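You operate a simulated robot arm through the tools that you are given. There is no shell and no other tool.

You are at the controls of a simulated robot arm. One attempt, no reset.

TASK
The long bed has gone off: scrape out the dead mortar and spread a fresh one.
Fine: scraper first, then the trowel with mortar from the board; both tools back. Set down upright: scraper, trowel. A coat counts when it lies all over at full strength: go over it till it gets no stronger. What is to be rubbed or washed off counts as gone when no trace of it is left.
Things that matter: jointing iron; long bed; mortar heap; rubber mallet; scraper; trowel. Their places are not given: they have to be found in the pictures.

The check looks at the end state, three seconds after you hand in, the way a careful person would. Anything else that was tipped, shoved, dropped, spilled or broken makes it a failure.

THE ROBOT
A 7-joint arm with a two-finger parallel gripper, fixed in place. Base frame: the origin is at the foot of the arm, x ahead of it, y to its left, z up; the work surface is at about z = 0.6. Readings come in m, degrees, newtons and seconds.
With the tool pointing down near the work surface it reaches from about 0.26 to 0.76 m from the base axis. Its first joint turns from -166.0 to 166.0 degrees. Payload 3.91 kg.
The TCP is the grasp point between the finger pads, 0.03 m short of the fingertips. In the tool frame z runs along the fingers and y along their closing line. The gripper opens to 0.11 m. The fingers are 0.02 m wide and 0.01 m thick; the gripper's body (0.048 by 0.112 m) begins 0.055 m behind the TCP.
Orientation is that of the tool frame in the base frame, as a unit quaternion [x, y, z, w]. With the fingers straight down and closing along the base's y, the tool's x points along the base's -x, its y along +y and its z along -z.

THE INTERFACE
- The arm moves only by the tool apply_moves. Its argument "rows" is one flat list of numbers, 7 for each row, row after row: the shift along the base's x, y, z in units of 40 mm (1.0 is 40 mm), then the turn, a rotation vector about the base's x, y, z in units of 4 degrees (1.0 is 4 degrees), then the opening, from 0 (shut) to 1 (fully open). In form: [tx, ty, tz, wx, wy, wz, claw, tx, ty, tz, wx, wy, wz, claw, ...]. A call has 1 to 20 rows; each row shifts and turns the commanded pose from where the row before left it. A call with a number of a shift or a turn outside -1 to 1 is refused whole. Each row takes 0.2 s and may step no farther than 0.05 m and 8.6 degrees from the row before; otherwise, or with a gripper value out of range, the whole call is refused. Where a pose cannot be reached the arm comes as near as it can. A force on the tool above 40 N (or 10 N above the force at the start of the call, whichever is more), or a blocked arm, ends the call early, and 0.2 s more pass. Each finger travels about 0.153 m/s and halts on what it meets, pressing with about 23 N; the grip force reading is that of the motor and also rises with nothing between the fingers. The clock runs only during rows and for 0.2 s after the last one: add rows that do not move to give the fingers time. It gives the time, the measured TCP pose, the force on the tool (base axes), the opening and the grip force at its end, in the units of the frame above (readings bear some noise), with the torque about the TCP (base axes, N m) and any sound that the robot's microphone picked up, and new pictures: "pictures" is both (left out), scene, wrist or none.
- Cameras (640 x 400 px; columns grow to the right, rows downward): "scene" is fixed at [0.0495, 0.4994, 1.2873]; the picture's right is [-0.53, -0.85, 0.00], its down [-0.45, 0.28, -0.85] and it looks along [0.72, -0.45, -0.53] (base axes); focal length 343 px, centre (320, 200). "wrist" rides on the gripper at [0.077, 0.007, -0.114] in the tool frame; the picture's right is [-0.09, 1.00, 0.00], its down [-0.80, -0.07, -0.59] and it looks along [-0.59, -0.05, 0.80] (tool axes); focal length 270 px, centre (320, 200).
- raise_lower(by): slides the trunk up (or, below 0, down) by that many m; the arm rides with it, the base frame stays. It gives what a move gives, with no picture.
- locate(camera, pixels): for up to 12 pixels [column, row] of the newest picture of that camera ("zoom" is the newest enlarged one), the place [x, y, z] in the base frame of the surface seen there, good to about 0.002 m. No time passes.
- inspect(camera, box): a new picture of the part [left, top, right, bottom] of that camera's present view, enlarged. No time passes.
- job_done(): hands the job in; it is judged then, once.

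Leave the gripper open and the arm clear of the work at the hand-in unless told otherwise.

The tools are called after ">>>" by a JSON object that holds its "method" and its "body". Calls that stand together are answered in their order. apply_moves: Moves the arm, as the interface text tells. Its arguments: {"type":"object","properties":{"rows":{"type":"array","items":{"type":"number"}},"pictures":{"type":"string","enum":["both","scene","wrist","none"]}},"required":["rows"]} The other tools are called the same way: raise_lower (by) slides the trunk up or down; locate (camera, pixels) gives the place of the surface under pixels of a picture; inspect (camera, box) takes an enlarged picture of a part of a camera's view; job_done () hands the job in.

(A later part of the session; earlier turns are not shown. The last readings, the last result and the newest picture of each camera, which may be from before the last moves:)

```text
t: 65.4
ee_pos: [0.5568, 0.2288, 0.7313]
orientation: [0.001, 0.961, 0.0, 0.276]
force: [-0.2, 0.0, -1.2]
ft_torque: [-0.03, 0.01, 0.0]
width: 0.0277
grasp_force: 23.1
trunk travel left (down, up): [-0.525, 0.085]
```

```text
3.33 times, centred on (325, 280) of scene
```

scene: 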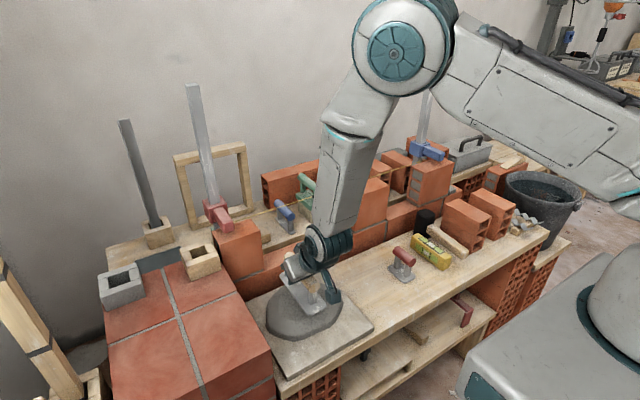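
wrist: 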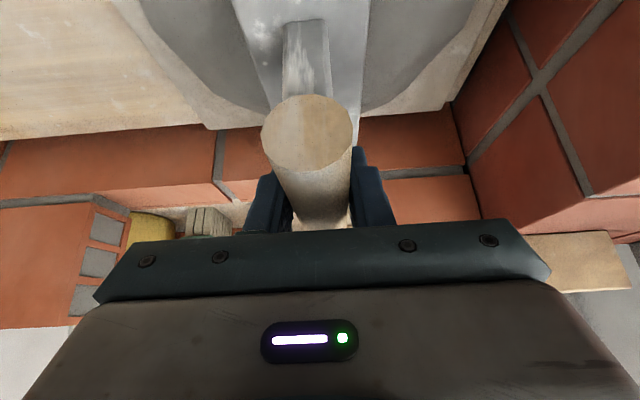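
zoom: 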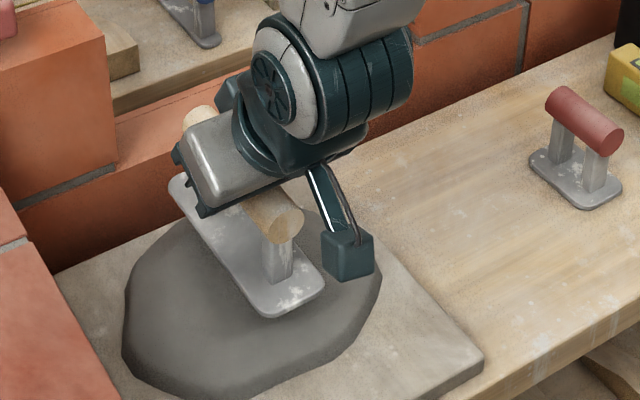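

The trowel is over the heap, about 30 mm above. I lower it, slowly at the end.

>>> {"method": "apply_moves", "body": {"rows": [0, 0, -0.1, 0, 0, 0, 0, 0, 0, -0.2, 0, 0, 0, 0, 0, 0, -0.2, 0, 0, 0, 0, 0, 0, -0.1, 0, 0, 0, 0, 0, 0, -0.05, 0, 0, 0, 0, 0, 0, 0, 0, 0, 0, 0], "pictures": "none"}}

```text
t: 66.8
ee_pos: [0.5584, 0.2289, 0.7048]
orientation: [0.001, 0.961, 0.0, 0.275]
force: [0.0, 0.4, -2.3]
ft_torque: [0.02, -0.02, -0.01]
width: 0.0277
grasp_force: 23.1
trunk travel left (down, up): [-0.525, 0.085]
```

Plate at about 0.650; I go on down by 1 mm steps until it presses on the heap.

>>> {"method": "apply_moves", "body": {"rows": [0, 0, -0.025, 0, 0, 0, 0, 0, 0, -0.025, 0, 0, 0, 0, 0, 0, -0.025, 0, 0, 0, 0, 0, 0, -0.025, 0, 0, 0, 0, 0, 0, 0, 0, 0, 0, 0], "pictures": "wrist"}}

```text
t: 68.0
ee_pos: [0.5578, 0.228, 0.7011]
orientation: [0.002, 0.961, -0.001, 0.275]
force: [0.6, -0.2, -2.3]
ft_torque: [-0.01, 0.0, 0.0]
width: 0.0277
grasp_force: 22.9
trunk travel left (down, up): [-0.525, 0.085]
```

wrist: 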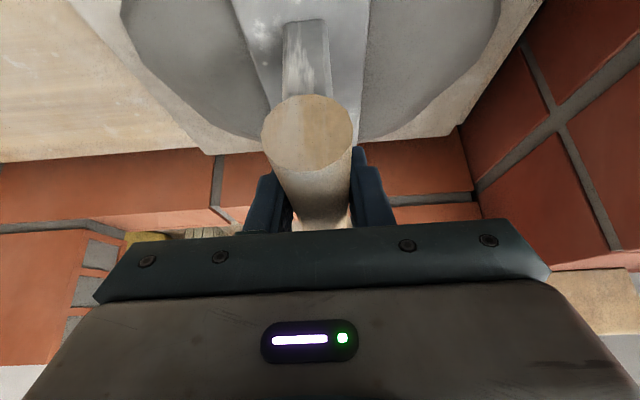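

Still free (force unchanged). Further 1 mm steps.

>>> {"method": "apply_moves", "body": {"rows": [0, 0, -0.025, 0, 0, 0, 0, 0, 0, -0.025, 0, 0, 0, 0, 0, 0, -0.025, 0, 0, 0, 0, 0, 0, 0, 0, 0, 0, 0], "pictures": "none"}}

```text
t: 69.0
ee_pos: [0.5574, 0.2288, 0.7003]
orientation: [-0.001, 0.961, 0.002, 0.278]
force: [-7.9, -0.6, 19.5]
ft_torque: [-0.09, 0.02, -0.12]
width: 0.0283
grasp_force: 23.1
trunk travel left (down, up): [-0.525, 0.085]
```

Contact, 19.5 N. I ease 1 mm and draw the trowel a little to and fro on the heap to load it, then lift to look.

>>> {"method": "apply_moves", "body": {"rows": [0, 0, 0.03, 0, 0, 0, 0, 0, 0.1, 0, 0, 0, 0, 0, 0, 0.2, 0, 0, 0, 0, 0, 0, 0.1, 0, 0, 0, 0, 0, 0, -0.1, 0, 0, 0, 0, 0, 0, -0.2, 0, 0, 0, 0, 0, 0, -0.2, 0, 0, 0, 0, 0, 0, -0.2, 0, 0, 0, 0, 0, 0, -0.1, 0, 0, 0, 0, 0, 0, 0.1, 0, 0, 0, 0, 0, 0, 0.2, 0, 0, 0, 0, 0, 0, 0.1, 0, 0, 0, 0, 0, 0, 0, 0, 0, 0, 0, 0], "pictures": "both"}}

>>> {"method": "inspect", "body": {"camera": "scene", "box": [230, 220, 420, 340]}}

```text
t: 71.8
ee_pos: [0.5589, 0.2293, 0.6998]
orientation: [0.001, 0.962, -0.001, 0.275]
force: [0.1, -0.4, -2.2]
ft_torque: [-0.04, 0.02, 0.02]
width: 0.0277
grasp_force: 22.8
trunk travel left (down, up): [-0.525, 0.085]
```

scene: 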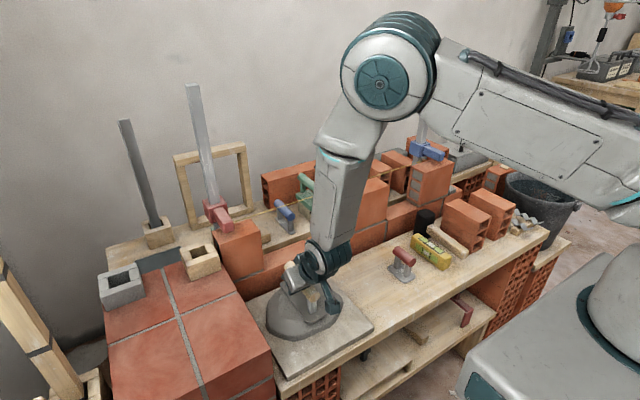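
wrist: 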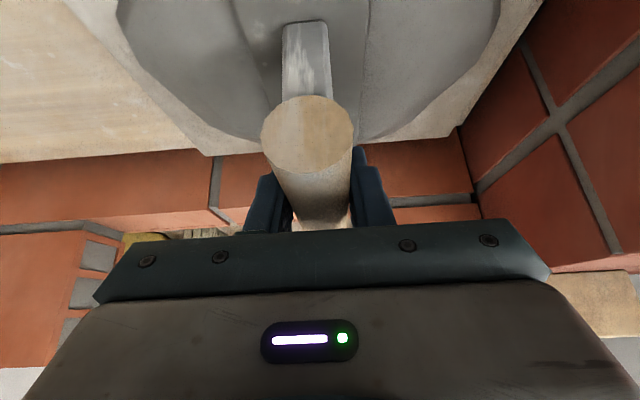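

```text
3.33 times, centred on (325, 280) of scene
```

zoom: 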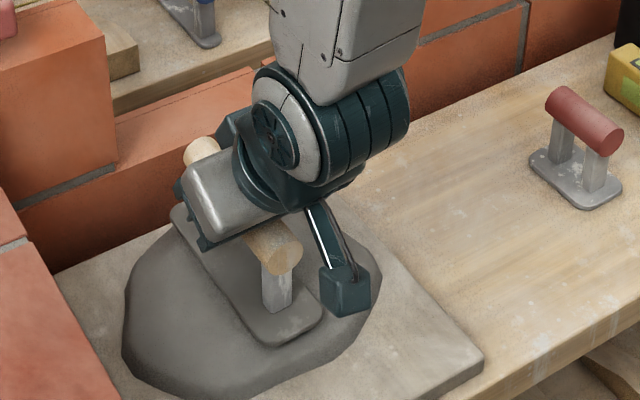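

The plate has taken the mortar's colour: loaded. I lift and carry it to the bed's left end, (0.705, 0.19), plate about 24 mm above the wall.

>>> {"method": "apply_moves", "body": {"rows": [0, 0, 0.1, 0, 0, 0, 0, 0, 0, 0.2, 0, 0, 0, 0, 0, 0, 0.3, 0, 0, 0, 0, 0, 0, 0.25, 0, 0, 0, 0, 0, 0, 0.1, 0, 0, 0, 0, 0.1, -0.03, 0.05, 0, 0, 0, 0, 0.2, -0.06, 0, 0, 0, 0, 0, 0.3, -0.09, 0, 0, 0, 0, 0, 0.35, -0.1, 0, 0, 0, 0, 0, 0.35, -0.1, 0, 0, 0, 0, 0, 0.35, -0.1, 0, 0, 0, 0, 0, 0.35, -0.1, 0, 0, 0, 0, 0, 0.35, -0.1, 0, 0, 0, 0, 0, 0.35, -0.1, 0, 0, 0, 0, 0, 0.35, -0.1, 0, 0, 0, 0, 0, 0.3, -0.07, 0, 0, 0, 0, 0, 0.2, -0.03, 0, 0, 0, 0, 0, 0.1, 0, 0, 0, 0, 0, 0, 0, 0, 0, 0, 0, 0, 0], "pictures": "both"}}

>>> {"method": "inspect", "body": {"camera": "scene", "box": [220, 180, 400, 290]}}

```text
t: 75.8
ee_pos: [0.7055, 0.1915, 0.7391]
orientation: [0.0, 0.961, 0.001, 0.276]
force: [-0.3, 0.3, -2.6]
ft_torque: [0.0, 0.03, -0.01]
width: 0.0278
grasp_force: 22.9
trunk travel left (down, up): [-0.525, 0.085]
```

scene: 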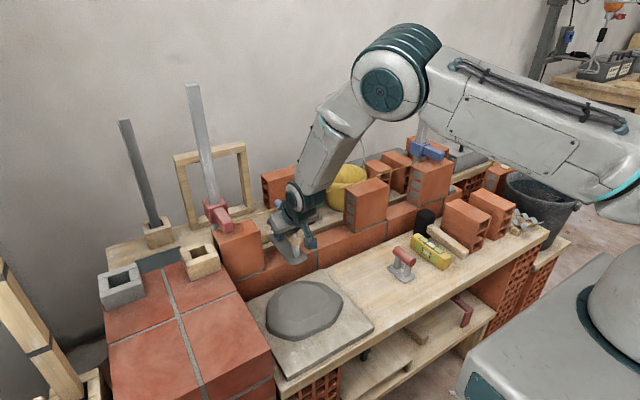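
wrist: 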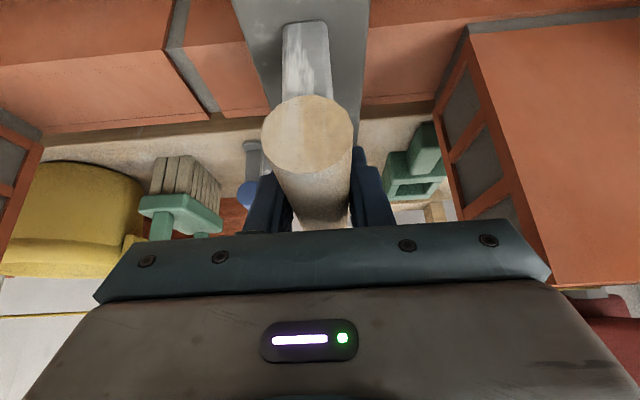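

```text
3.56 times, centred on (310, 235) of scene
```

zoom: 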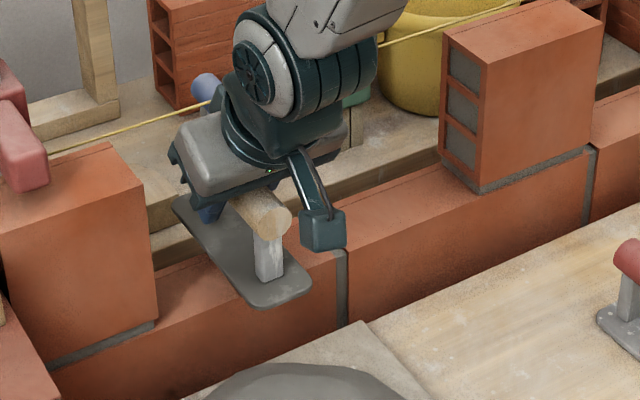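

The loaded trowel is in place. I lower it to the bed.

>>> {"method": "apply_moves", "body": {"rows": [0, 0, -0.1, 0, 0, 0, 0, 0, 0, -0.2, 0, 0, 0, 0, 0, 0, -0.1, 0, 0, 0, 0, 0, 0, -0.05, 0, 0, 0, 0, 0, 0, -0.025, 0, 0, 0, 0, 0, 0, -0.025, 0, 0, 0, 0, 0, 0, 0, 0, 0, 0, 0], "pictures": "none"}}

```text
t: 77.4
ee_pos: [0.7049, 0.1896, 0.7178]
orientation: [0.0, 0.961, -0.001, 0.276]
force: [0.3, -0.4, -1.2]
ft_torque: [0.02, -0.05, 0.01]
width: 0.0276
grasp_force: 22.5
trunk travel left (down, up): [-0.525, 0.085]
```

>>> {"method": "apply_moves", "body": {"rows": [0, 0, -0.025, 0, 0, 0, 0, 0, 0, -0.025, 0, 0, 0, 0, 0, 0, -0.025, 0, 0, 0, 0, 0, 0, -0.015, 0, 0, 0, 0, 0, 0, 0, 0, 0, 0, 0], "pictures": "none"}}

```text
t: 78.6
ee_pos: [0.7042, 0.1888, 0.7142]
orientation: [0.0, 0.961, 0.0, 0.276]
force: [0.1, 0.5, -2.0]
ft_torque: [0.01, 0.02, 0.0]
width: 0.0279
grasp_force: 23.0
trunk travel left (down, up): [-0.525, 0.085]
```

>>> {"method": "apply_moves", "body": {"rows": [0, 0, -0.025, 0, 0, 0, 0, 0, 0, -0.025, 0, 0, 0, 0, 0, 0, 0, 0, 0, 0, 0], "pictures": "none"}}

```text
t: 79.4
ee_pos: [0.706, 0.1898, 0.7131]
orientation: [0.001, 0.961, 0.0, 0.276]
force: [-2.0, -0.1, 4.1]
ft_torque: [-0.14, 0.07, -0.07]
width: 0.0278
grasp_force: 23.3
trunk travel left (down, up): [-0.525, 0.085]
```

Contact (about 6 N over the free reading). I press half a millimetre more and stroke slowly toward y ≈ 0.06.

>>> {"method": "apply_moves", "body": {"rows": [0, 0, -0.015, 0, 0, 0, 0, 0, -0.1, 0, 0, 0, 0, 0, 0, -0.2, 0, 0, 0, 0, 0, 0, -0.25, 0, 0, 0, 0, 0, 0, -0.25, 0, 0, 0, 0, 0, 0, -0.25, 0, 0, 0, 0, 0, 0, -0.25, 0, 0, 0, 0, 0, 0, -0.2, 0, 0, 0, 0, 0, 0, -0.1, 0, 0, 0, 0, 0, 0, 0, 0, 0, 0, 0, 0], "pictures": "both"}}

>>> {"method": "inspect", "body": {"camera": "wrist", "box": [180, 0, 500, 160]}}

>>> {"method": "inspect", "body": {"camera": "scene", "box": [220, 180, 400, 290]}}

```text
t: 81.6
ee_pos: [0.7044, 0.1262, 0.7149]
orientation: [-0.001, 0.961, 0.001, 0.276]
force: [0.7, 3.9, 8.5]
ft_torque: [0.01, -0.12, 0.03]
width: 0.0275
grasp_force: 23.4
trunk travel left (down, up): [-0.525, 0.085]
```

scene: 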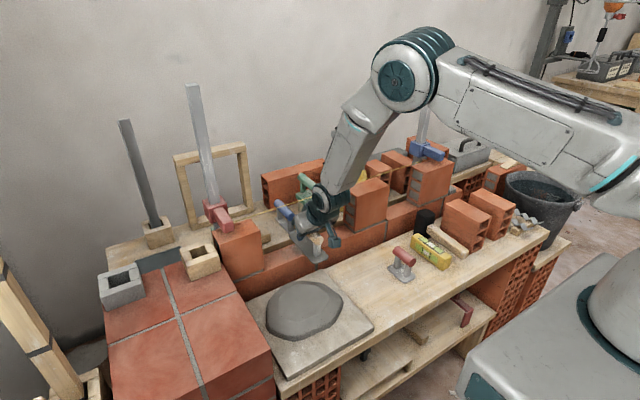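
wrist: 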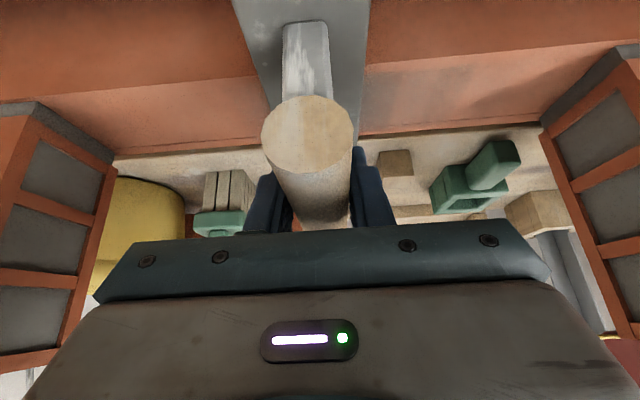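

```text
2.00 times, centred on (340, 80) of wrist
```

zoom: 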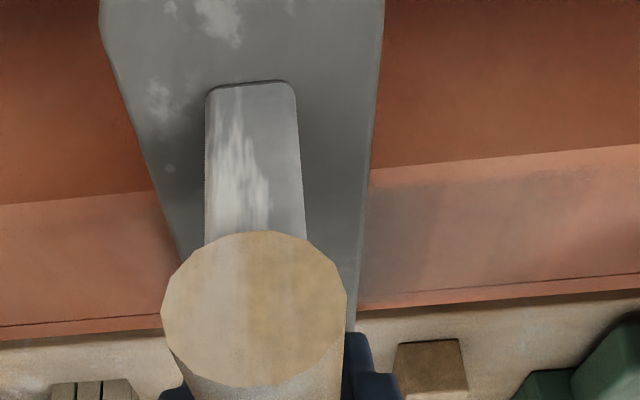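

```text
3.56 times, centred on (310, 235) of scene
```

zoom: 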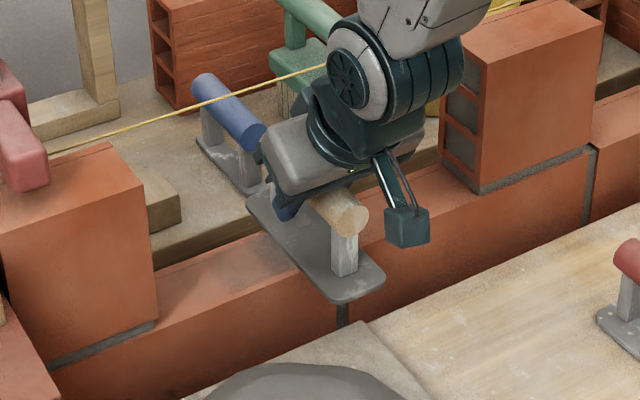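

A thin grey coat appears behind the trowel, and the plate's load is fading. I finish the stroke to y ≈ 0.06.

>>> {"method": "apply_moves", "body": {"rows": [0, -0.1, 0, 0, 0, 0, 0, 0, -0.2, 0, 0, 0, 0, 0, 0, -0.25, 0, 0, 0, 0, 0, 0, -0.25, 0, 0, 0, 0, 0, 0, -0.25, 0, 0, 0, 0, 0, 0, -0.25, 0, 0, 0, 0, 0, 0, -0.2, 0, 0, 0, 0, 0, 0, -0.1, 0, 0, 0, 0, 0, 0, 0, 0, 0, 0, 0, 0], "pictures": "both"}}

>>> {"method": "inspect", "body": {"camera": "wrist", "box": [240, 0, 560, 160]}}

>>> {"method": "inspect", "body": {"camera": "scene", "box": [220, 180, 400, 290]}}

```text
t: 83.6
ee_pos: [0.7031, 0.062, 0.7139]
orientation: [0.0, 0.961, 0.0, 0.277]
force: [0.9, 9.5, 17.3]
ft_torque: [0.16, -0.21, 0.09]
width: 0.028
grasp_force: 22.5
trunk travel left (down, up): [-0.525, 0.085]
```

scene: 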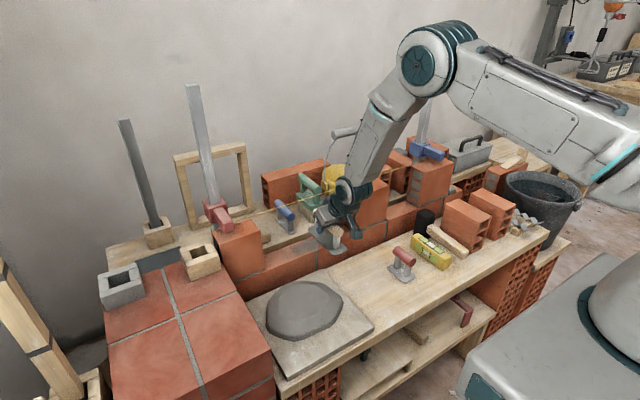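
wrist: 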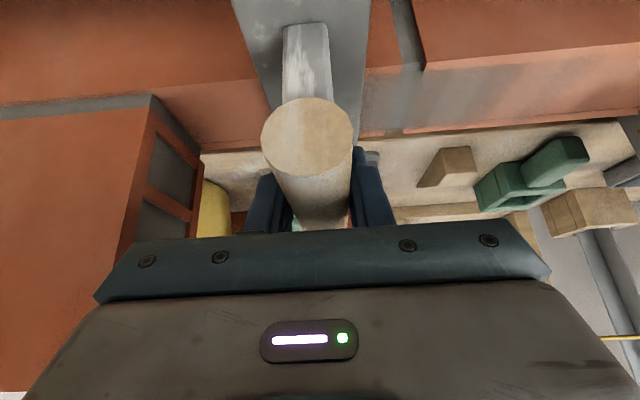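

```text
2.00 times, centred on (400, 80) of wrist
```

zoom: 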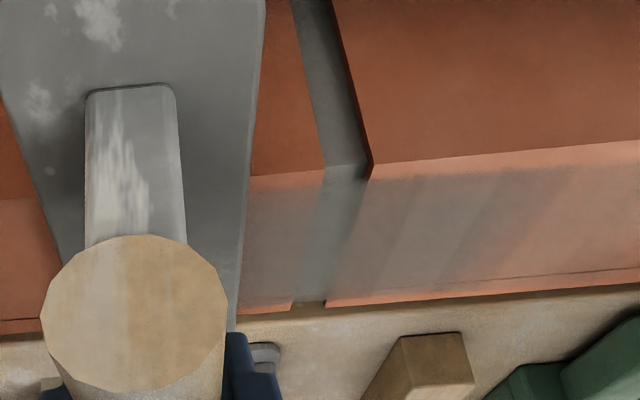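

```text
3.56 times, centred on (310, 235) of scene
```

zoom: 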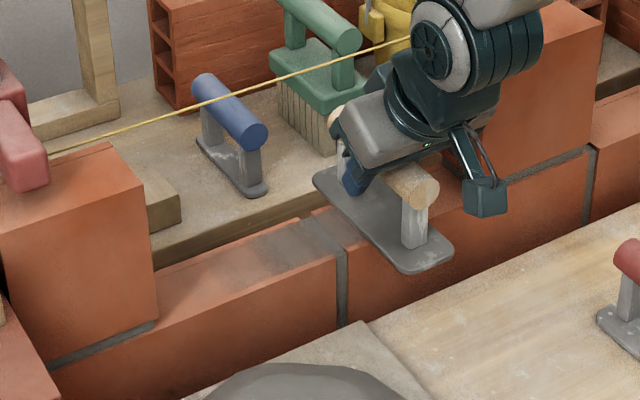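

The coat builds up, stronger where the trowel was loaded more. Force is 17 N here; I ease 0.6 mm and stroke back to y ≈ 0.195.

>>> {"method": "apply_moves", "body": {"rows": [0, 0, 0.015, 0, 0, 0, 0, 0, 0.1, 0, 0, 0, 0, 0, 0, 0.2, 0, 0, 0, 0, 0, 0, 0.25, 0, 0, 0, 0, 0, 0, 0.25, 0, 0, 0, 0, 0, 0, 0.25, 0, 0, 0, 0, 0, 0, 0.25, 0, 0, 0, 0, 0, 0, 0.25, 0, 0, 0, 0, 0, 0, 0.25, 0, 0, 0, 0, 0, 0, 0.25, 0, 0, 0, 0, 0, 0, 0.25, 0, 0, 0, 0, 0, 0, 0.25, 0, 0, 0, 0, 0, 0, 0.25, 0, 0, 0, 0, 0, 0, 0.25, 0, 0, 0, 0, 0, 0, 0.2, 0, 0, 0, 0, 0, 0, 0.1, 0, 0, 0, 0, 0, 0, 0, 0, 0, 0, 0, 0], "pictures": "both"}}

>>> {"method": "inspect", "body": {"camera": "wrist", "box": [40, 0, 400, 160]}}

>>> {"method": "inspect", "body": {"camera": "scene", "box": [220, 180, 400, 290]}}

```text
t: 87.2
ee_pos: [0.7067, 0.1946, 0.7137]
orientation: [0.0, 0.961, 0.0, 0.276]
force: [-0.3, -0.6, -0.7]
ft_torque: [0.02, 0.0, 0.0]
width: 0.028
grasp_force: 23.1
trunk travel left (down, up): [-0.525, 0.085]
```

scene: 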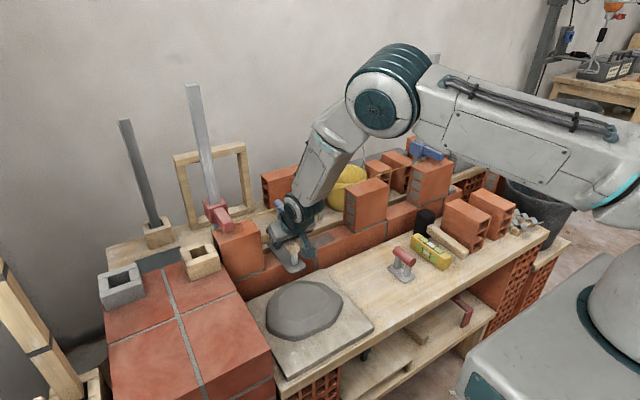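
wrist: 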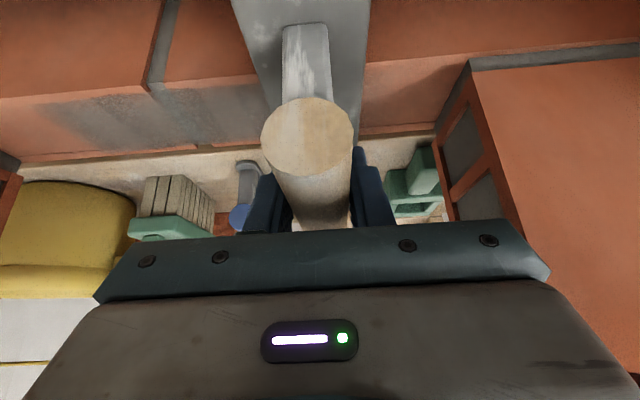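

```text
1.78 times, centred on (220, 80) of wrist
```

zoom: 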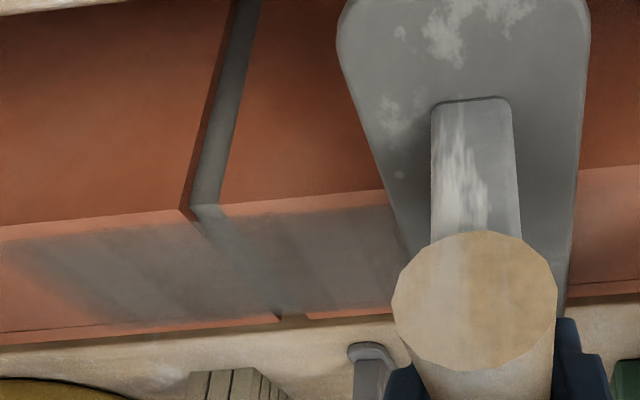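

```text
3.56 times, centred on (310, 235) of scene
```

zoom: 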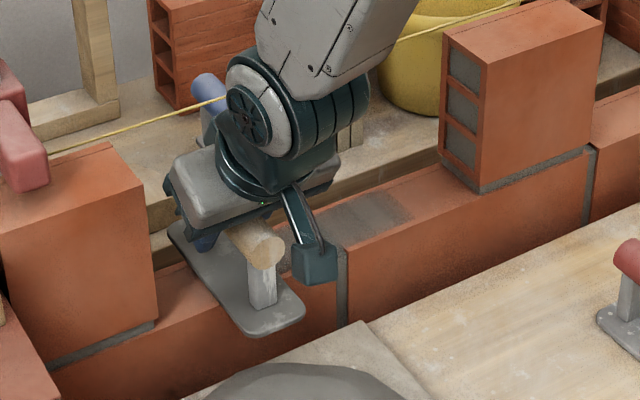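

The coat is growing, and the trowel's plate has paled (load nearly used). I note the coat's far end, then lift out and go back to the heap for more.

>>> {"method": "locate", "body": {"camera": "scene", "pixels": [[335, 239], [330, 233], [338, 238], [320, 235], [325, 250]]}}

>>> {"method": "apply_moves", "body": {"rows": [0, 0, 0.1, 0, 0, 0, 0, 0, 0, 0.2, 0, 0, 0, 0, 0, 0, 0.2, 0, 0, 0, 0, -0.1, 0.02, 0.1, 0, 0, 0, 0, -0.2, 0.04, 0, 0, 0, 0, 0, -0.3, 0.07, 0, 0, 0, 0, 0, -0.35, 0.09, 0, 0, 0, 0, 0, -0.35, 0.09, 0, 0, 0, 0, 0, -0.35, 0.09, 0, 0, 0, 0, 0, -0.35, 0.09, 0, 0, 0, 0, 0, -0.35, 0.09, 0, 0, 0, 0, 0, -0.35, 0.09, 0, 0, 0, 0, 0, -0.35, 0.09, 0, 0, 0, 0, 0, -0.3, 0.08, 0, 0, 0, 0, 0, -0.2, 0.04, 0, 0, 0, 0, 0, -0.1, 0, 0, 0, 0, 0, 0, 0, 0, 0, 0, 0, 0, 0], "pictures": "both"}}

>>> {"method": "inspect", "body": {"camera": "scene", "box": [240, 190, 380, 280]}}

```text
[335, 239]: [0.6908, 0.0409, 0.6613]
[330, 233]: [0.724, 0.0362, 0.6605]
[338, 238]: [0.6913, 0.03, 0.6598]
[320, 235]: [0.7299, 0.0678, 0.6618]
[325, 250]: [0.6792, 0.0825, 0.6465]
```

```text
t: 90.8
ee_pos: [0.5592, 0.2318, 0.7388]
orientation: [0.0, 0.961, -0.001, 0.276]
force: [-1.0, 0.1, -1.7]
ft_torque: [0.01, -0.01, 0.01]
width: 0.0278
grasp_force: 23.6
trunk travel left (down, up): [-0.525, 0.085]
```

scene: 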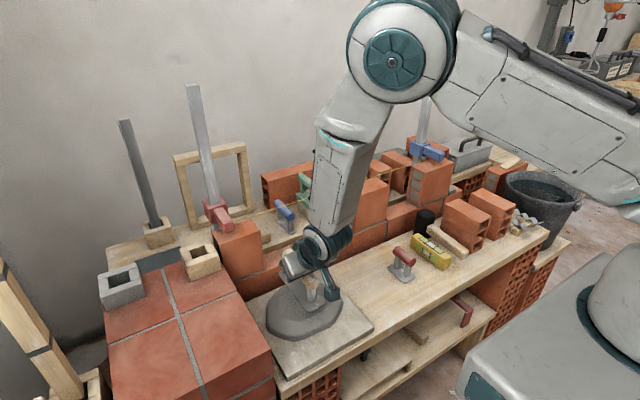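
wrist: 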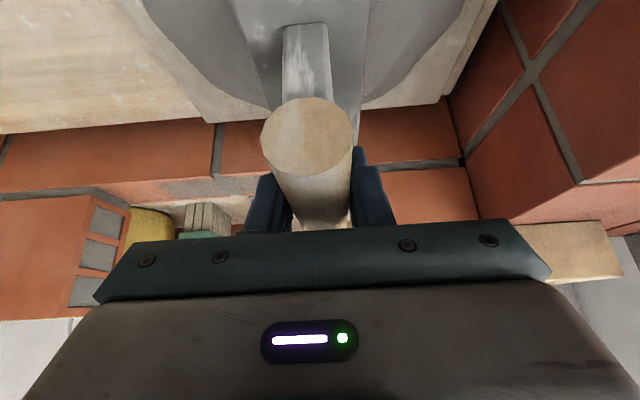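

```text
4.44 times, centred on (310, 235) of scene
```

zoom: 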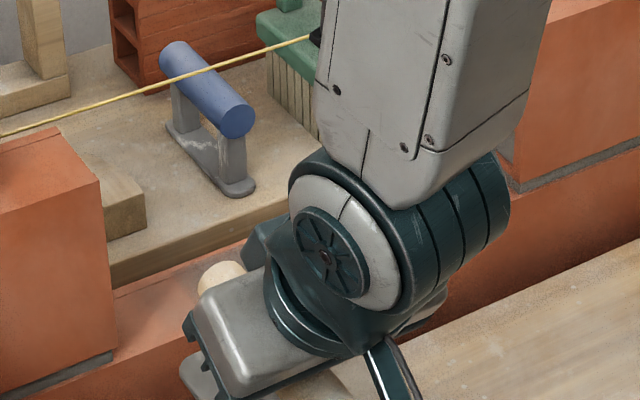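

I'm over the heap again. The coat so far reaches to y ≈ 0.04, where the plate's edge had been, so the bed may be longer than the old patch; I'll check that. First I reload.

>>> {"method": "apply_moves", "body": {"rows": [0, 0, -0.1, 0, 0, 0, 0, 0, 0, -0.2, 0, 0, 0, 0, 0, 0, -0.3, 0, 0, 0, 0, 0, 0, -0.2, 0, 0, 0, 0, 0, 0, -0.1, 0, 0, 0, 0, 0, 0, -0.025, 0, 0, 0, 0, 0, 0, -0.025, 0, 0, 0, 0, 0, 0, -0.025, 0, 0, 0, 0, 0, 0, 0, 0, 0, 0, 0], "pictures": "none"}}

```text
t: 92.8
ee_pos: [0.559, 0.2322, 0.699]
orientation: [0.0, 0.961, 0.0, 0.276]
force: [-0.3, 0.3, 1.2]
ft_torque: [-0.06, 0.25, -0.06]
width: 0.0278
grasp_force: 22.8
trunk travel left (down, up): [-0.525, 0.085]
```

Just touching. One more millimetre, then a few small strokes to load.

>>> {"method": "apply_moves", "body": {"rows": [0, 0, -0.02, 0, 0, 0, 0, 0, 0.1, 0, 0, 0, 0, 0, 0, 0.2, 0, 0, 0, 0, 0, 0, 0.1, 0, 0, 0, 0, 0, 0, -0.1, 0, 0, 0, 0, 0, 0, -0.2, 0, 0, 0, 0, 0, 0, -0.2, 0, 0, 0, 0, 0, 0, -0.2, 0, 0, 0, 0, 0, 0, -0.1, 0, 0, 0, 0, 0, 0, 0.1, 0, 0, 0, 0, 0, 0, 0.2, 0, 0, 0, 0, 0, 0, 0.1, 0, 0, 0, 0, 0, 0, 0, 0, 0, 0, 0, 0], "pictures": "both"}}

>>> {"method": "inspect", "body": {"camera": "wrist", "box": [180, 0, 500, 160]}}

>>> {"method": "inspect", "body": {"camera": "scene", "box": [230, 220, 420, 340]}}

```text
t: 95.6
ee_pos: [0.5582, 0.2322, 0.6989]
orientation: [0.0, 0.961, 0.0, 0.276]
force: [-1.4, -3.5, 5.6]
ft_torque: [-0.13, -0.31, -0.1]
width: 0.0283
grasp_force: 23.1
trunk travel left (down, up): [-0.525, 0.085]
```

scene: 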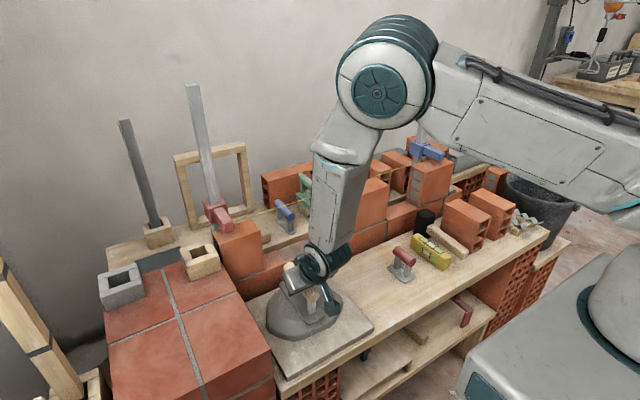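
wrist: 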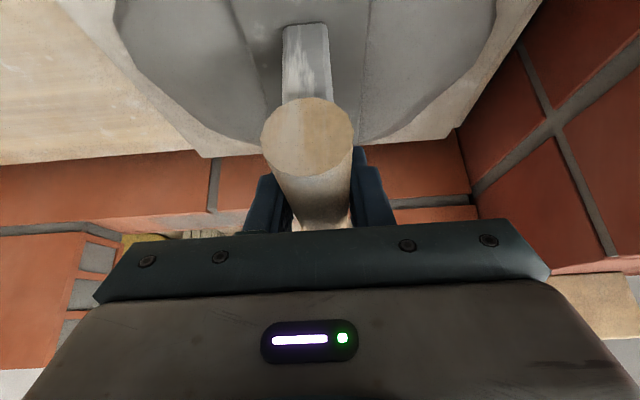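

```text
2.00 times, centred on (340, 80) of wrist
```

zoom: 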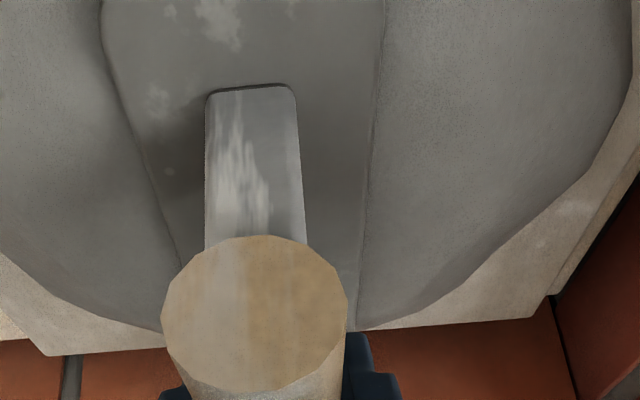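

```text
3.33 times, centred on (325, 280) of scene
```

zoom: 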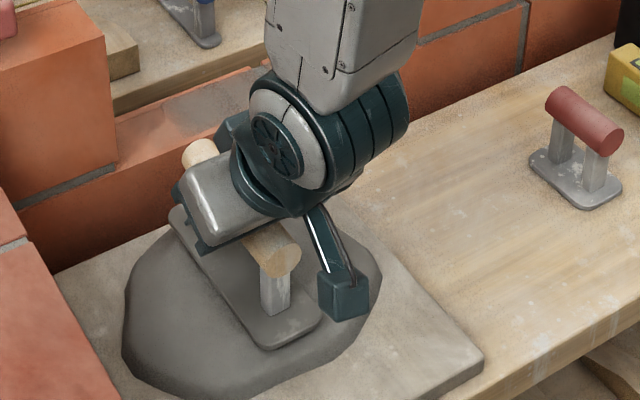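

Loaded again. I lift and stop in front of the wall at about (0.61, 0.225, 0.76) to look over the bed from the side.

>>> {"method": "apply_moves", "body": {"rows": [0, 0, 0.1, 0, 0, 0, 0, 0, 0, 0.2, 0, 0, 0, 0, 0, 0, 0.3, 0, 0, 0, 0, 0, 0, 0.3, 0, 0, 0, 0, 0, 0, 0.3, 0, 0, 0, 0, 0.1, 0, 0.2, 0, 0, 0, 0, 0.2, 0, 0.1, 0, 0, 0, 0, 0.3, 0, 0, 0, 0, 0, 0, 0.3, 0, 0, 0, 0, 0, 0, 0.2, 0, 0, 0, 0, 0, 0, 0.1, 0, 0, 0, 0, 0, 0, 0, 0, 0, 0, 0, 0, 0], "pictures": "both"}}

>>> {"method": "inspect", "body": {"camera": "wrist", "box": [0, 40, 320, 200]}}

>>> {"method": "inspect", "body": {"camera": "scene", "box": [220, 180, 380, 280]}}

```text
t: 98.2
ee_pos: [0.6081, 0.2316, 0.756]
orientation: [0.0, 0.961, 0.0, 0.276]
force: [0.0, -0.9, -2.1]
ft_torque: [0.0, 0.01, 0.04]
width: 0.0278
grasp_force: 23.4
trunk travel left (down, up): [-0.525, 0.085]
```

scene: 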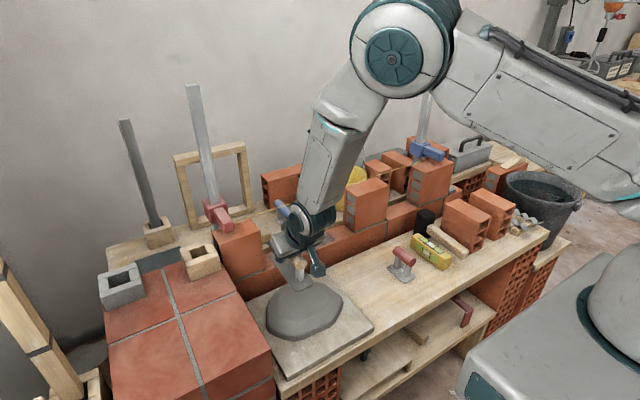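
wrist: 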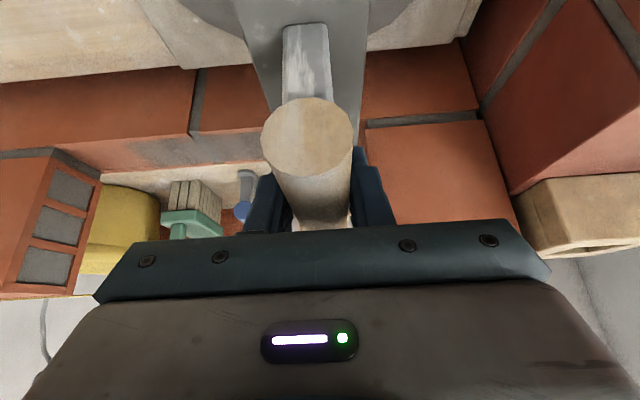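

```text
2.00 times, centred on (160, 120) of wrist
```

zoom: 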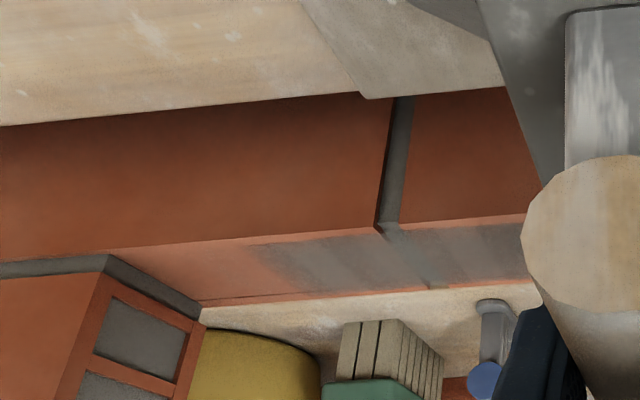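

```text
4.00 times, centred on (300, 230) of scene
```

zoom: 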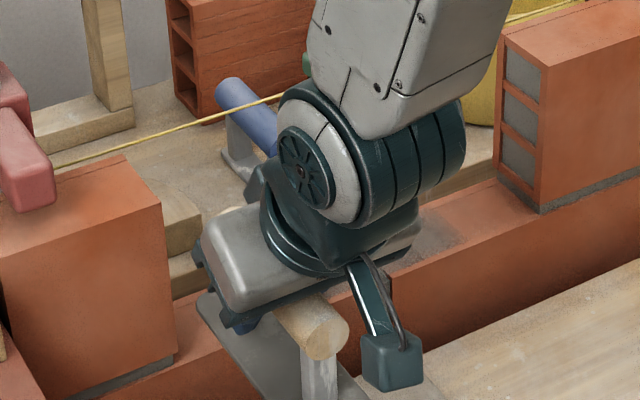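

I measure where the coat ends at its right side, against the brick.

>>> {"method": "locate", "body": {"camera": "wrist", "pixels": [[127, 144], [135, 158], [140, 165], [160, 140], [160, 158], [100, 168], [60, 150], [225, 130], [230, 158]]}}

>>> {"method": "inspect", "body": {"camera": "wrist", "box": [80, 110, 240, 190]}}

```text
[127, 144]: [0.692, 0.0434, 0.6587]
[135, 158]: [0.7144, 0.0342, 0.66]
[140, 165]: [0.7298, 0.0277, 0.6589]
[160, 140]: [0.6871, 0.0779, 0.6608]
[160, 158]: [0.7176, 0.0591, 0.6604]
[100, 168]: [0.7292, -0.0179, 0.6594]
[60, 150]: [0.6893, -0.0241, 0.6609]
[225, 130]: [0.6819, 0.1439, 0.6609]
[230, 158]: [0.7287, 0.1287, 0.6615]
```

```text
4.00 times, centred on (160, 150) of wrist
```

zoom: 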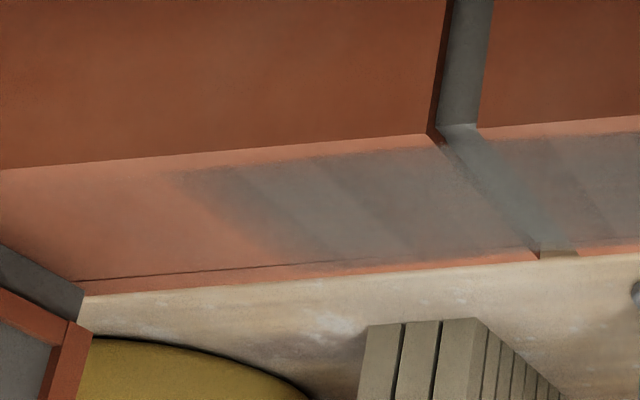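

The coat ends just where the plate's edge had stopped, so the bed runs on further toward the bricks. Before going wider I measure the near faces and sides of both bricks.

>>> {"method": "locate", "body": {"camera": "scene", "pixels": [[240, 255], [250, 240], [258, 235], [225, 260], [262, 250], [375, 205], [365, 215], [352, 205], [350, 220], [385, 200], [346, 210], [262, 262]]}}

>>> {"method": "inspect", "body": {"camera": "scene", "box": [200, 190, 400, 300]}}

>>> {"method": "locate", "body": {"camera": "wrist", "pixels": [[400, 122], [430, 150], [420, 135], [370, 128], [20, 200], [40, 170], [60, 200], [75, 165], [95, 185]]}}

```text
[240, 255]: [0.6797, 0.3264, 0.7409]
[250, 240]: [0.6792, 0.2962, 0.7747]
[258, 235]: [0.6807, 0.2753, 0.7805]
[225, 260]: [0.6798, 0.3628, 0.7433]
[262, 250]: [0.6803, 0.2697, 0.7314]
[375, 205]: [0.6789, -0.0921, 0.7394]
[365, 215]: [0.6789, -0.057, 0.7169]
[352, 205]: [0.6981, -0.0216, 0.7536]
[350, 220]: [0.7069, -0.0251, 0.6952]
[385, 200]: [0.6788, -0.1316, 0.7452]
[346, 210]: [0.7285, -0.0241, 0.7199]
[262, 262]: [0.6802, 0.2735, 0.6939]
```

```text
3.20 times, centred on (300, 245) of scene
```

zoom: 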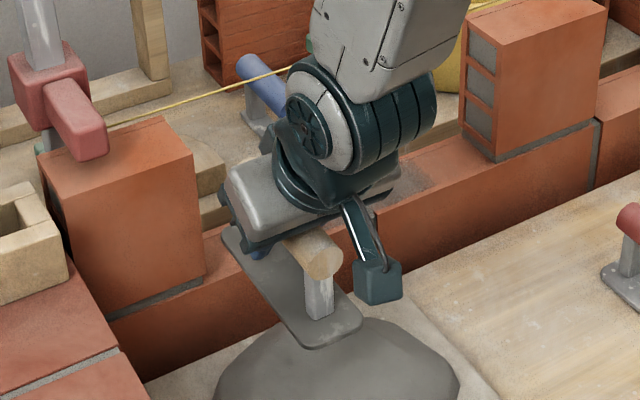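

```text
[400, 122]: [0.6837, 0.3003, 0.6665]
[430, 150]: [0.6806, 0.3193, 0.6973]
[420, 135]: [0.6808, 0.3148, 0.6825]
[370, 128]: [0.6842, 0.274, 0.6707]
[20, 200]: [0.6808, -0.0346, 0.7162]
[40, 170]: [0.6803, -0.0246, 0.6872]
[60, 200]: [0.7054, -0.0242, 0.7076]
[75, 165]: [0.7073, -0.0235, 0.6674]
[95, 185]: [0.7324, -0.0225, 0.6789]
```

Brick near faces are at x 0.680, their sides at y −0.023 and 0.268. I come in at (0.70, 0.205), keeping the hand clear of the left brick, and lower to near contact.

>>> {"method": "apply_moves", "body": {"rows": [0.05, -0.2, -0.1, 0, 0, 0, 0, 0.15, -0.25, -0.2, 0, 0, 0, 0, 0.25, -0.215, -0.15, 0, 0, 0, 0, 0.3, 0, -0.05, 0, 0, 0, 0, 0.3, 0, 0, 0, 0, 0, 0, 0.35, 0, 0, 0, 0, 0, 0, 0.35, 0, 0, 0, 0, 0, 0, 0.3, 0, 0, 0, 0, 0, 0, 0.2, 0, -0.05, 0, 0, 0, 0, 0.05, 0, -0.15, 0, 0, 0, 0, 0, 0, -0.15, 0, 0, 0, 0, 0, 0, -0.1, 0, 0, 0, 0, 0, 0, -0.05, 0, 0, 0, 0, 0, 0, 0, 0, 0, 0, 0], "pictures": "none"}}

```text
t: 101.2
ee_pos: [0.6985, 0.2048, 0.7187]
orientation: [0.001, 0.961, -0.001, 0.276]
force: [-0.1, -0.2, -1.9]
ft_torque: [0.0, -0.02, 0.0]
width: 0.0279
grasp_force: 22.5
trunk travel left (down, up): [-0.525, 0.085]
```

Plate about 5 mm above; I lower by 1 mm steps to contact.

>>> {"method": "apply_moves", "body": {"rows": [0, 0, -0.04, 0, 0, 0, 0, 0, 0, -0.025, 0, 0, 0, 0, 0, 0, -0.025, 0, 0, 0, 0, 0, 0, -0.025, 0, 0, 0, 0, 0, 0, -0.02, 0, 0, 0, 0, 0, 0, 0, 0, 0, 0, 0], "pictures": "none"}}

```text
t: 102.6
ee_pos: [0.6988, 0.2048, 0.7146]
orientation: [0.001, 0.961, 0.001, 0.277]
force: [-0.9, 1.6, 6.2]
ft_torque: [-0.08, 0.23, 0.01]
width: 0.028
grasp_force: 23.0
trunk travel left (down, up): [-0.525, 0.085]
```

In contact (6 N). I stroke toward −y to about 0.13, then look at how far left the coat reaches.

>>> {"method": "apply_moves", "body": {"rows": [0, -0.1, 0, 0, 0, 0, 0, 0, -0.2, 0, 0, 0, 0, 0, 0, -0.25, 0, 0, 0, 0, 0, 0, -0.25, 0, 0, 0, 0, 0, 0, -0.25, 0, 0, 0, 0, 0, 0, -0.25, 0, 0, 0, 0, 0, 0, -0.25, 0, 0, 0, 0, 0, 0, -0.2, 0, 0, 0, 0, 0, 0, -0.1, 0, 0, 0, 0, 0, 0, 0, 0, 0, 0, 0, 0], "pictures": "both"}}

>>> {"method": "inspect", "body": {"camera": "wrist", "box": [320, 20, 640, 180]}}

>>> {"method": "inspect", "body": {"camera": "scene", "box": [220, 190, 380, 290]}}

```text
t: 104.8
ee_pos: [0.6971, 0.1306, 0.7128]
orientation: [0.0, 0.961, 0.0, 0.276]
force: [-0.5, 5.5, 9.1]
ft_torque: [0.04, -0.26, 0.14]
width: 0.0277
grasp_force: 23.1
trunk travel left (down, up): [-0.525, 0.085]
```

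scene: 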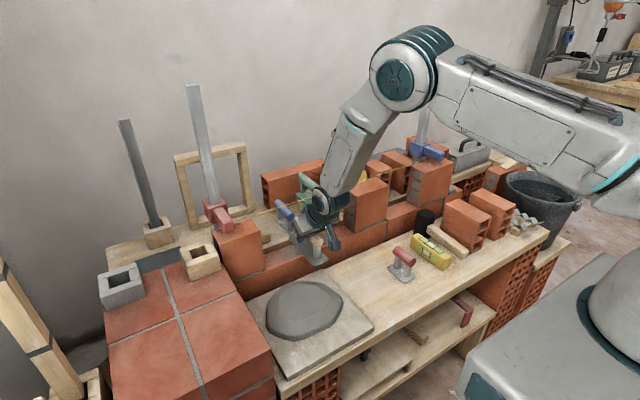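
wrist: 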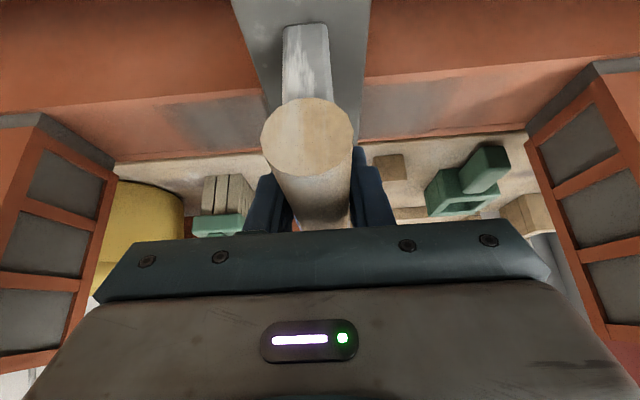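

```text
2.00 times, centred on (480, 100) of wrist
```

zoom: 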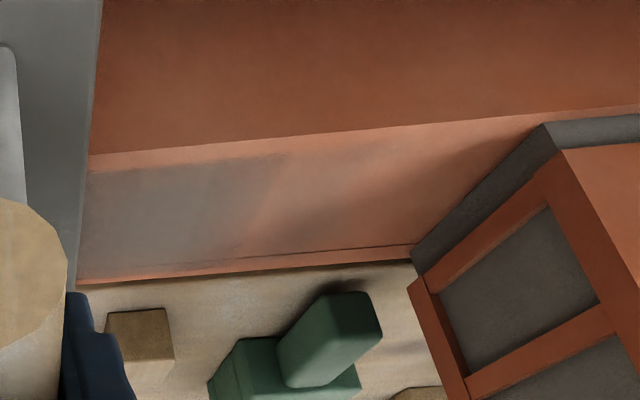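

```text
4.00 times, centred on (300, 240) of scene
```

zoom: 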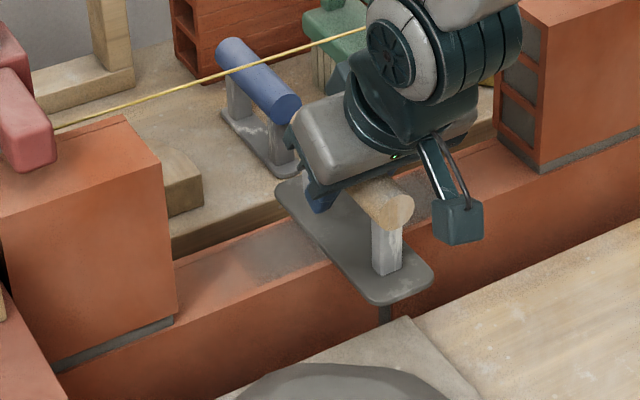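

I measure where the coat ends on the left side.

>>> {"method": "locate", "body": {"camera": "wrist", "pixels": [[450, 95], [456, 90], [445, 110], [440, 120], [510, 75], [515, 110], [470, 100], [365, 90], [362, 135], [400, 83]]}}

>>> {"method": "inspect", "body": {"camera": "wrist", "box": [360, 60, 540, 150]}}

```text
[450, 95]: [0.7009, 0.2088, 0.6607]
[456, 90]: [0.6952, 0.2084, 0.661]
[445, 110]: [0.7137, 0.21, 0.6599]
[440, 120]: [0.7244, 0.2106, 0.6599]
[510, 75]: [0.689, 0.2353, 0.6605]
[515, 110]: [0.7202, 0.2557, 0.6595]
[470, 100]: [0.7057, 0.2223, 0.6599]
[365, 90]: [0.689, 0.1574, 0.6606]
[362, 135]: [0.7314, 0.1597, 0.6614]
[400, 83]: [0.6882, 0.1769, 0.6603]
```

```text
3.56 times, centred on (450, 105) of wrist
```

zoom: 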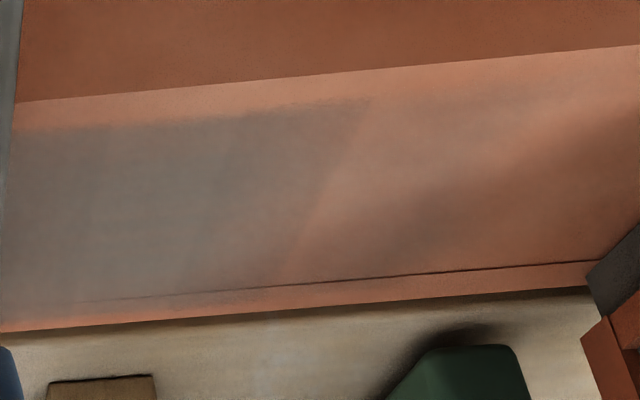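

The coat has a sharp end at y ≈ 0.21 though the plate reached 0.2275, so the bed runs from about y 0.04 to 0.21, x 0.683 to 0.738. I continue this stroke to y ≈ 0.052 to cover the right end too.

>>> {"method": "apply_moves", "body": {"rows": [0, -0.1, 0, 0, 0, 0, 0, 0, -0.2, 0, 0, 0, 0, 0, 0, -0.25, 0, 0, 0, 0, 0, 0, -0.25, 0, 0, 0, 0, 0, 0, -0.25, 0, 0, 0, 0, 0, 0, -0.25, 0, 0, 0, 0, 0, 0, -0.25, 0, 0, 0, 0, 0, 0, -0.2, 0, 0, 0, 0, 0, 0, -0.15, 0, 0, 0, 0, 0, 0, -0.05, 0, 0, 0, 0, 0, 0, 0, 0, 0, 0, 0, 0], "pictures": "wrist"}}

>>> {"method": "inspect", "body": {"camera": "wrist", "box": [240, 0, 640, 160]}}

```text
t: 107.2
ee_pos: [0.6978, 0.0517, 0.7138]
orientation: [0.0, 0.961, 0.0, 0.275]
force: [-1.9, 4.2, 7.5]
ft_torque: [0.03, -0.14, 0.07]
width: 0.0278
grasp_force: 22.9
trunk travel left (down, up): [-0.525, 0.085]
```

wrist: 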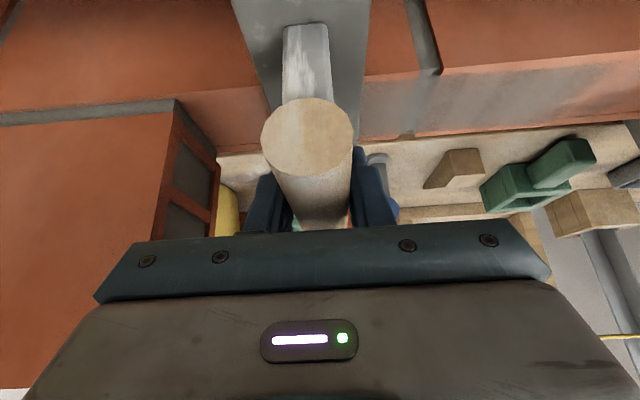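

```text
1.60 times, centred on (440, 80) of wrist
```

zoom: 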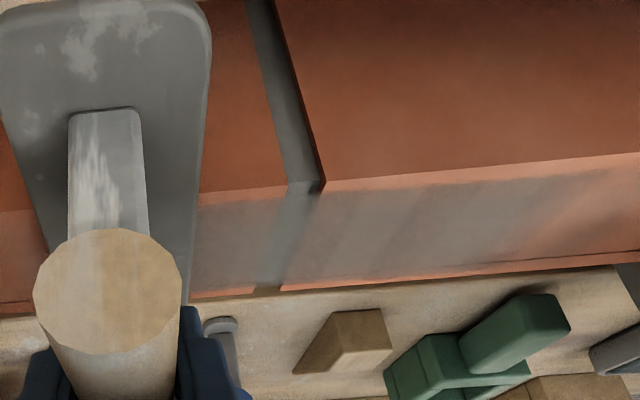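

The coat thickens. Back stroke to y ≈ 0.205 with the rest of this load.

>>> {"method": "apply_moves", "body": {"rows": [0, 0.1, 0, 0, 0, 0, 0, 0, 0.2, 0, 0, 0, 0, 0, 0, 0.25, 0, 0, 0, 0, 0, 0, 0.25, 0, 0, 0, 0, 0, 0, 0.25, 0, 0, 0, 0, 0, 0, 0.25, 0, 0, 0, 0, 0, 0, 0.25, 0, 0, 0, 0, 0, 0, 0.25, 0, 0, 0, 0, 0, 0, 0.25, 0, 0, 0, 0, 0, 0, 0.25, 0, 0, 0, 0, 0, 0, 0.25, 0, 0, 0, 0, 0, 0, 0.25, 0, 0, 0, 0, 0, 0, 0.25, 0, 0, 0, 0, 0, 0, 0.25, 0, 0, 0, 0, 0, 0, 0.25, 0, 0, 0, 0, 0, 0, 0.2, 0, 0, 0, 0, 0, 0, 0.1, 0, 0, 0, 0, 0, 0, 0, 0, 0, 0, 0, 0], "pictures": "wrist"}}

>>> {"method": "inspect", "body": {"camera": "wrist", "box": [0, 0, 400, 160]}}

```text
t: 111.0
ee_pos: [0.6998, 0.207, 0.713]
orientation: [0.001, 0.961, 0.001, 0.276]
force: [0.6, -4.7, 10.1]
ft_torque: [-0.08, -0.03, -0.02]
width: 0.0279
grasp_force: 22.7
trunk travel left (down, up): [-0.525, 0.085]
```

wrist: 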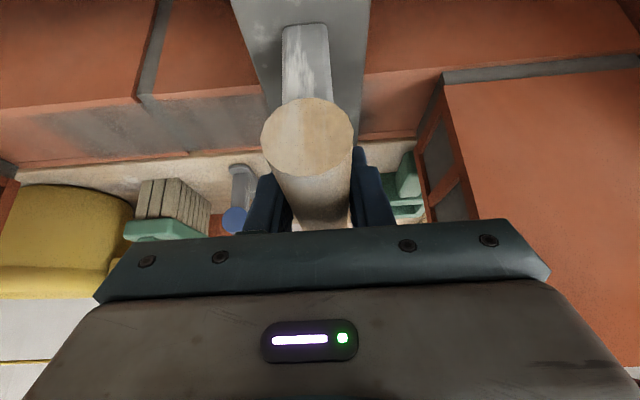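

```text
1.60 times, centred on (200, 80) of wrist
```

zoom: 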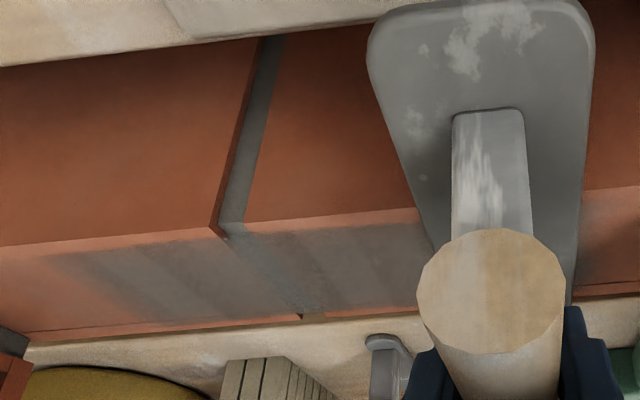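

The load is fading again. I go back to the heap for the third load, moving out in x first so the hand stays clear of the left brick.

>>> {"method": "apply_moves", "body": {"rows": [0, 0, 0.15, 0, 0, 0, 0, 0, 0, 0.3, 0, 0, 0, 0, -0.1, 0, 0.2, 0, 0, 0, 0, -0.2, 0, 0, 0, 0, 0, 0, -0.35, 0, 0, 0, 0, 0, 0, -0.4, 0, 0, 0, 0, 0, 0, -0.4, 0.05, 0, 0, 0, 0, 0, -0.4, 0.1, 0, 0, 0, 0, 0, -0.4, 0.1, 0, 0, 0, 0, 0, -0.4, 0.1, 0, 0, 0, 0, 0, -0.4, 0.1, 0, 0, 0, 0, 0, -0.3, 0.1, 0, 0, 0, 0, 0, -0.15, 0.05, -0.1, 0, 0, 0, 0, 0, 0, -0.2, 0, 0, 0, 0, 0, 0, -0.3, 0, 0, 0, 0, 0, 0, -0.2, 0, 0, 0, 0, 0, 0, -0.05, 0, 0, 0, 0, 0, 0, 0, 0, 0, 0, 0], "pictures": "none"}}

```text
t: 114.8
ee_pos: [0.5609, 0.2287, 0.7048]
orientation: [0.001, 0.961, 0.0, 0.275]
force: [0.7, 0.2, -2.7]
ft_torque: [0.03, -0.01, 0.01]
width: 0.0278
grasp_force: 23.1
trunk travel left (down, up): [-0.525, 0.085]
```

Just above the heap (TCP z 0.705). I lower 6 mm gently and rub a little to load.

>>> {"method": "apply_moves", "body": {"rows": [0, 0, -0.05, 0, 0, 0, 0, 0, 0, -0.05, 0, 0, 0, 0, 0, 0, -0.03, 0, 0, 0, 0, 0, 0, -0.02, 0, 0, 0, 0, 0, 0, 0, 0, 0, 0, 0], "pictures": "none"}}

```text
t: 116.0
ee_pos: [0.559, 0.2299, 0.6989]
orientation: [0.0, 0.961, 0.0, 0.276]
force: [0.2, 0.4, -2.5]
ft_torque: [0.01, -0.01, 0.03]
width: 0.0278
grasp_force: 23.4
trunk travel left (down, up): [-0.525, 0.085]
```

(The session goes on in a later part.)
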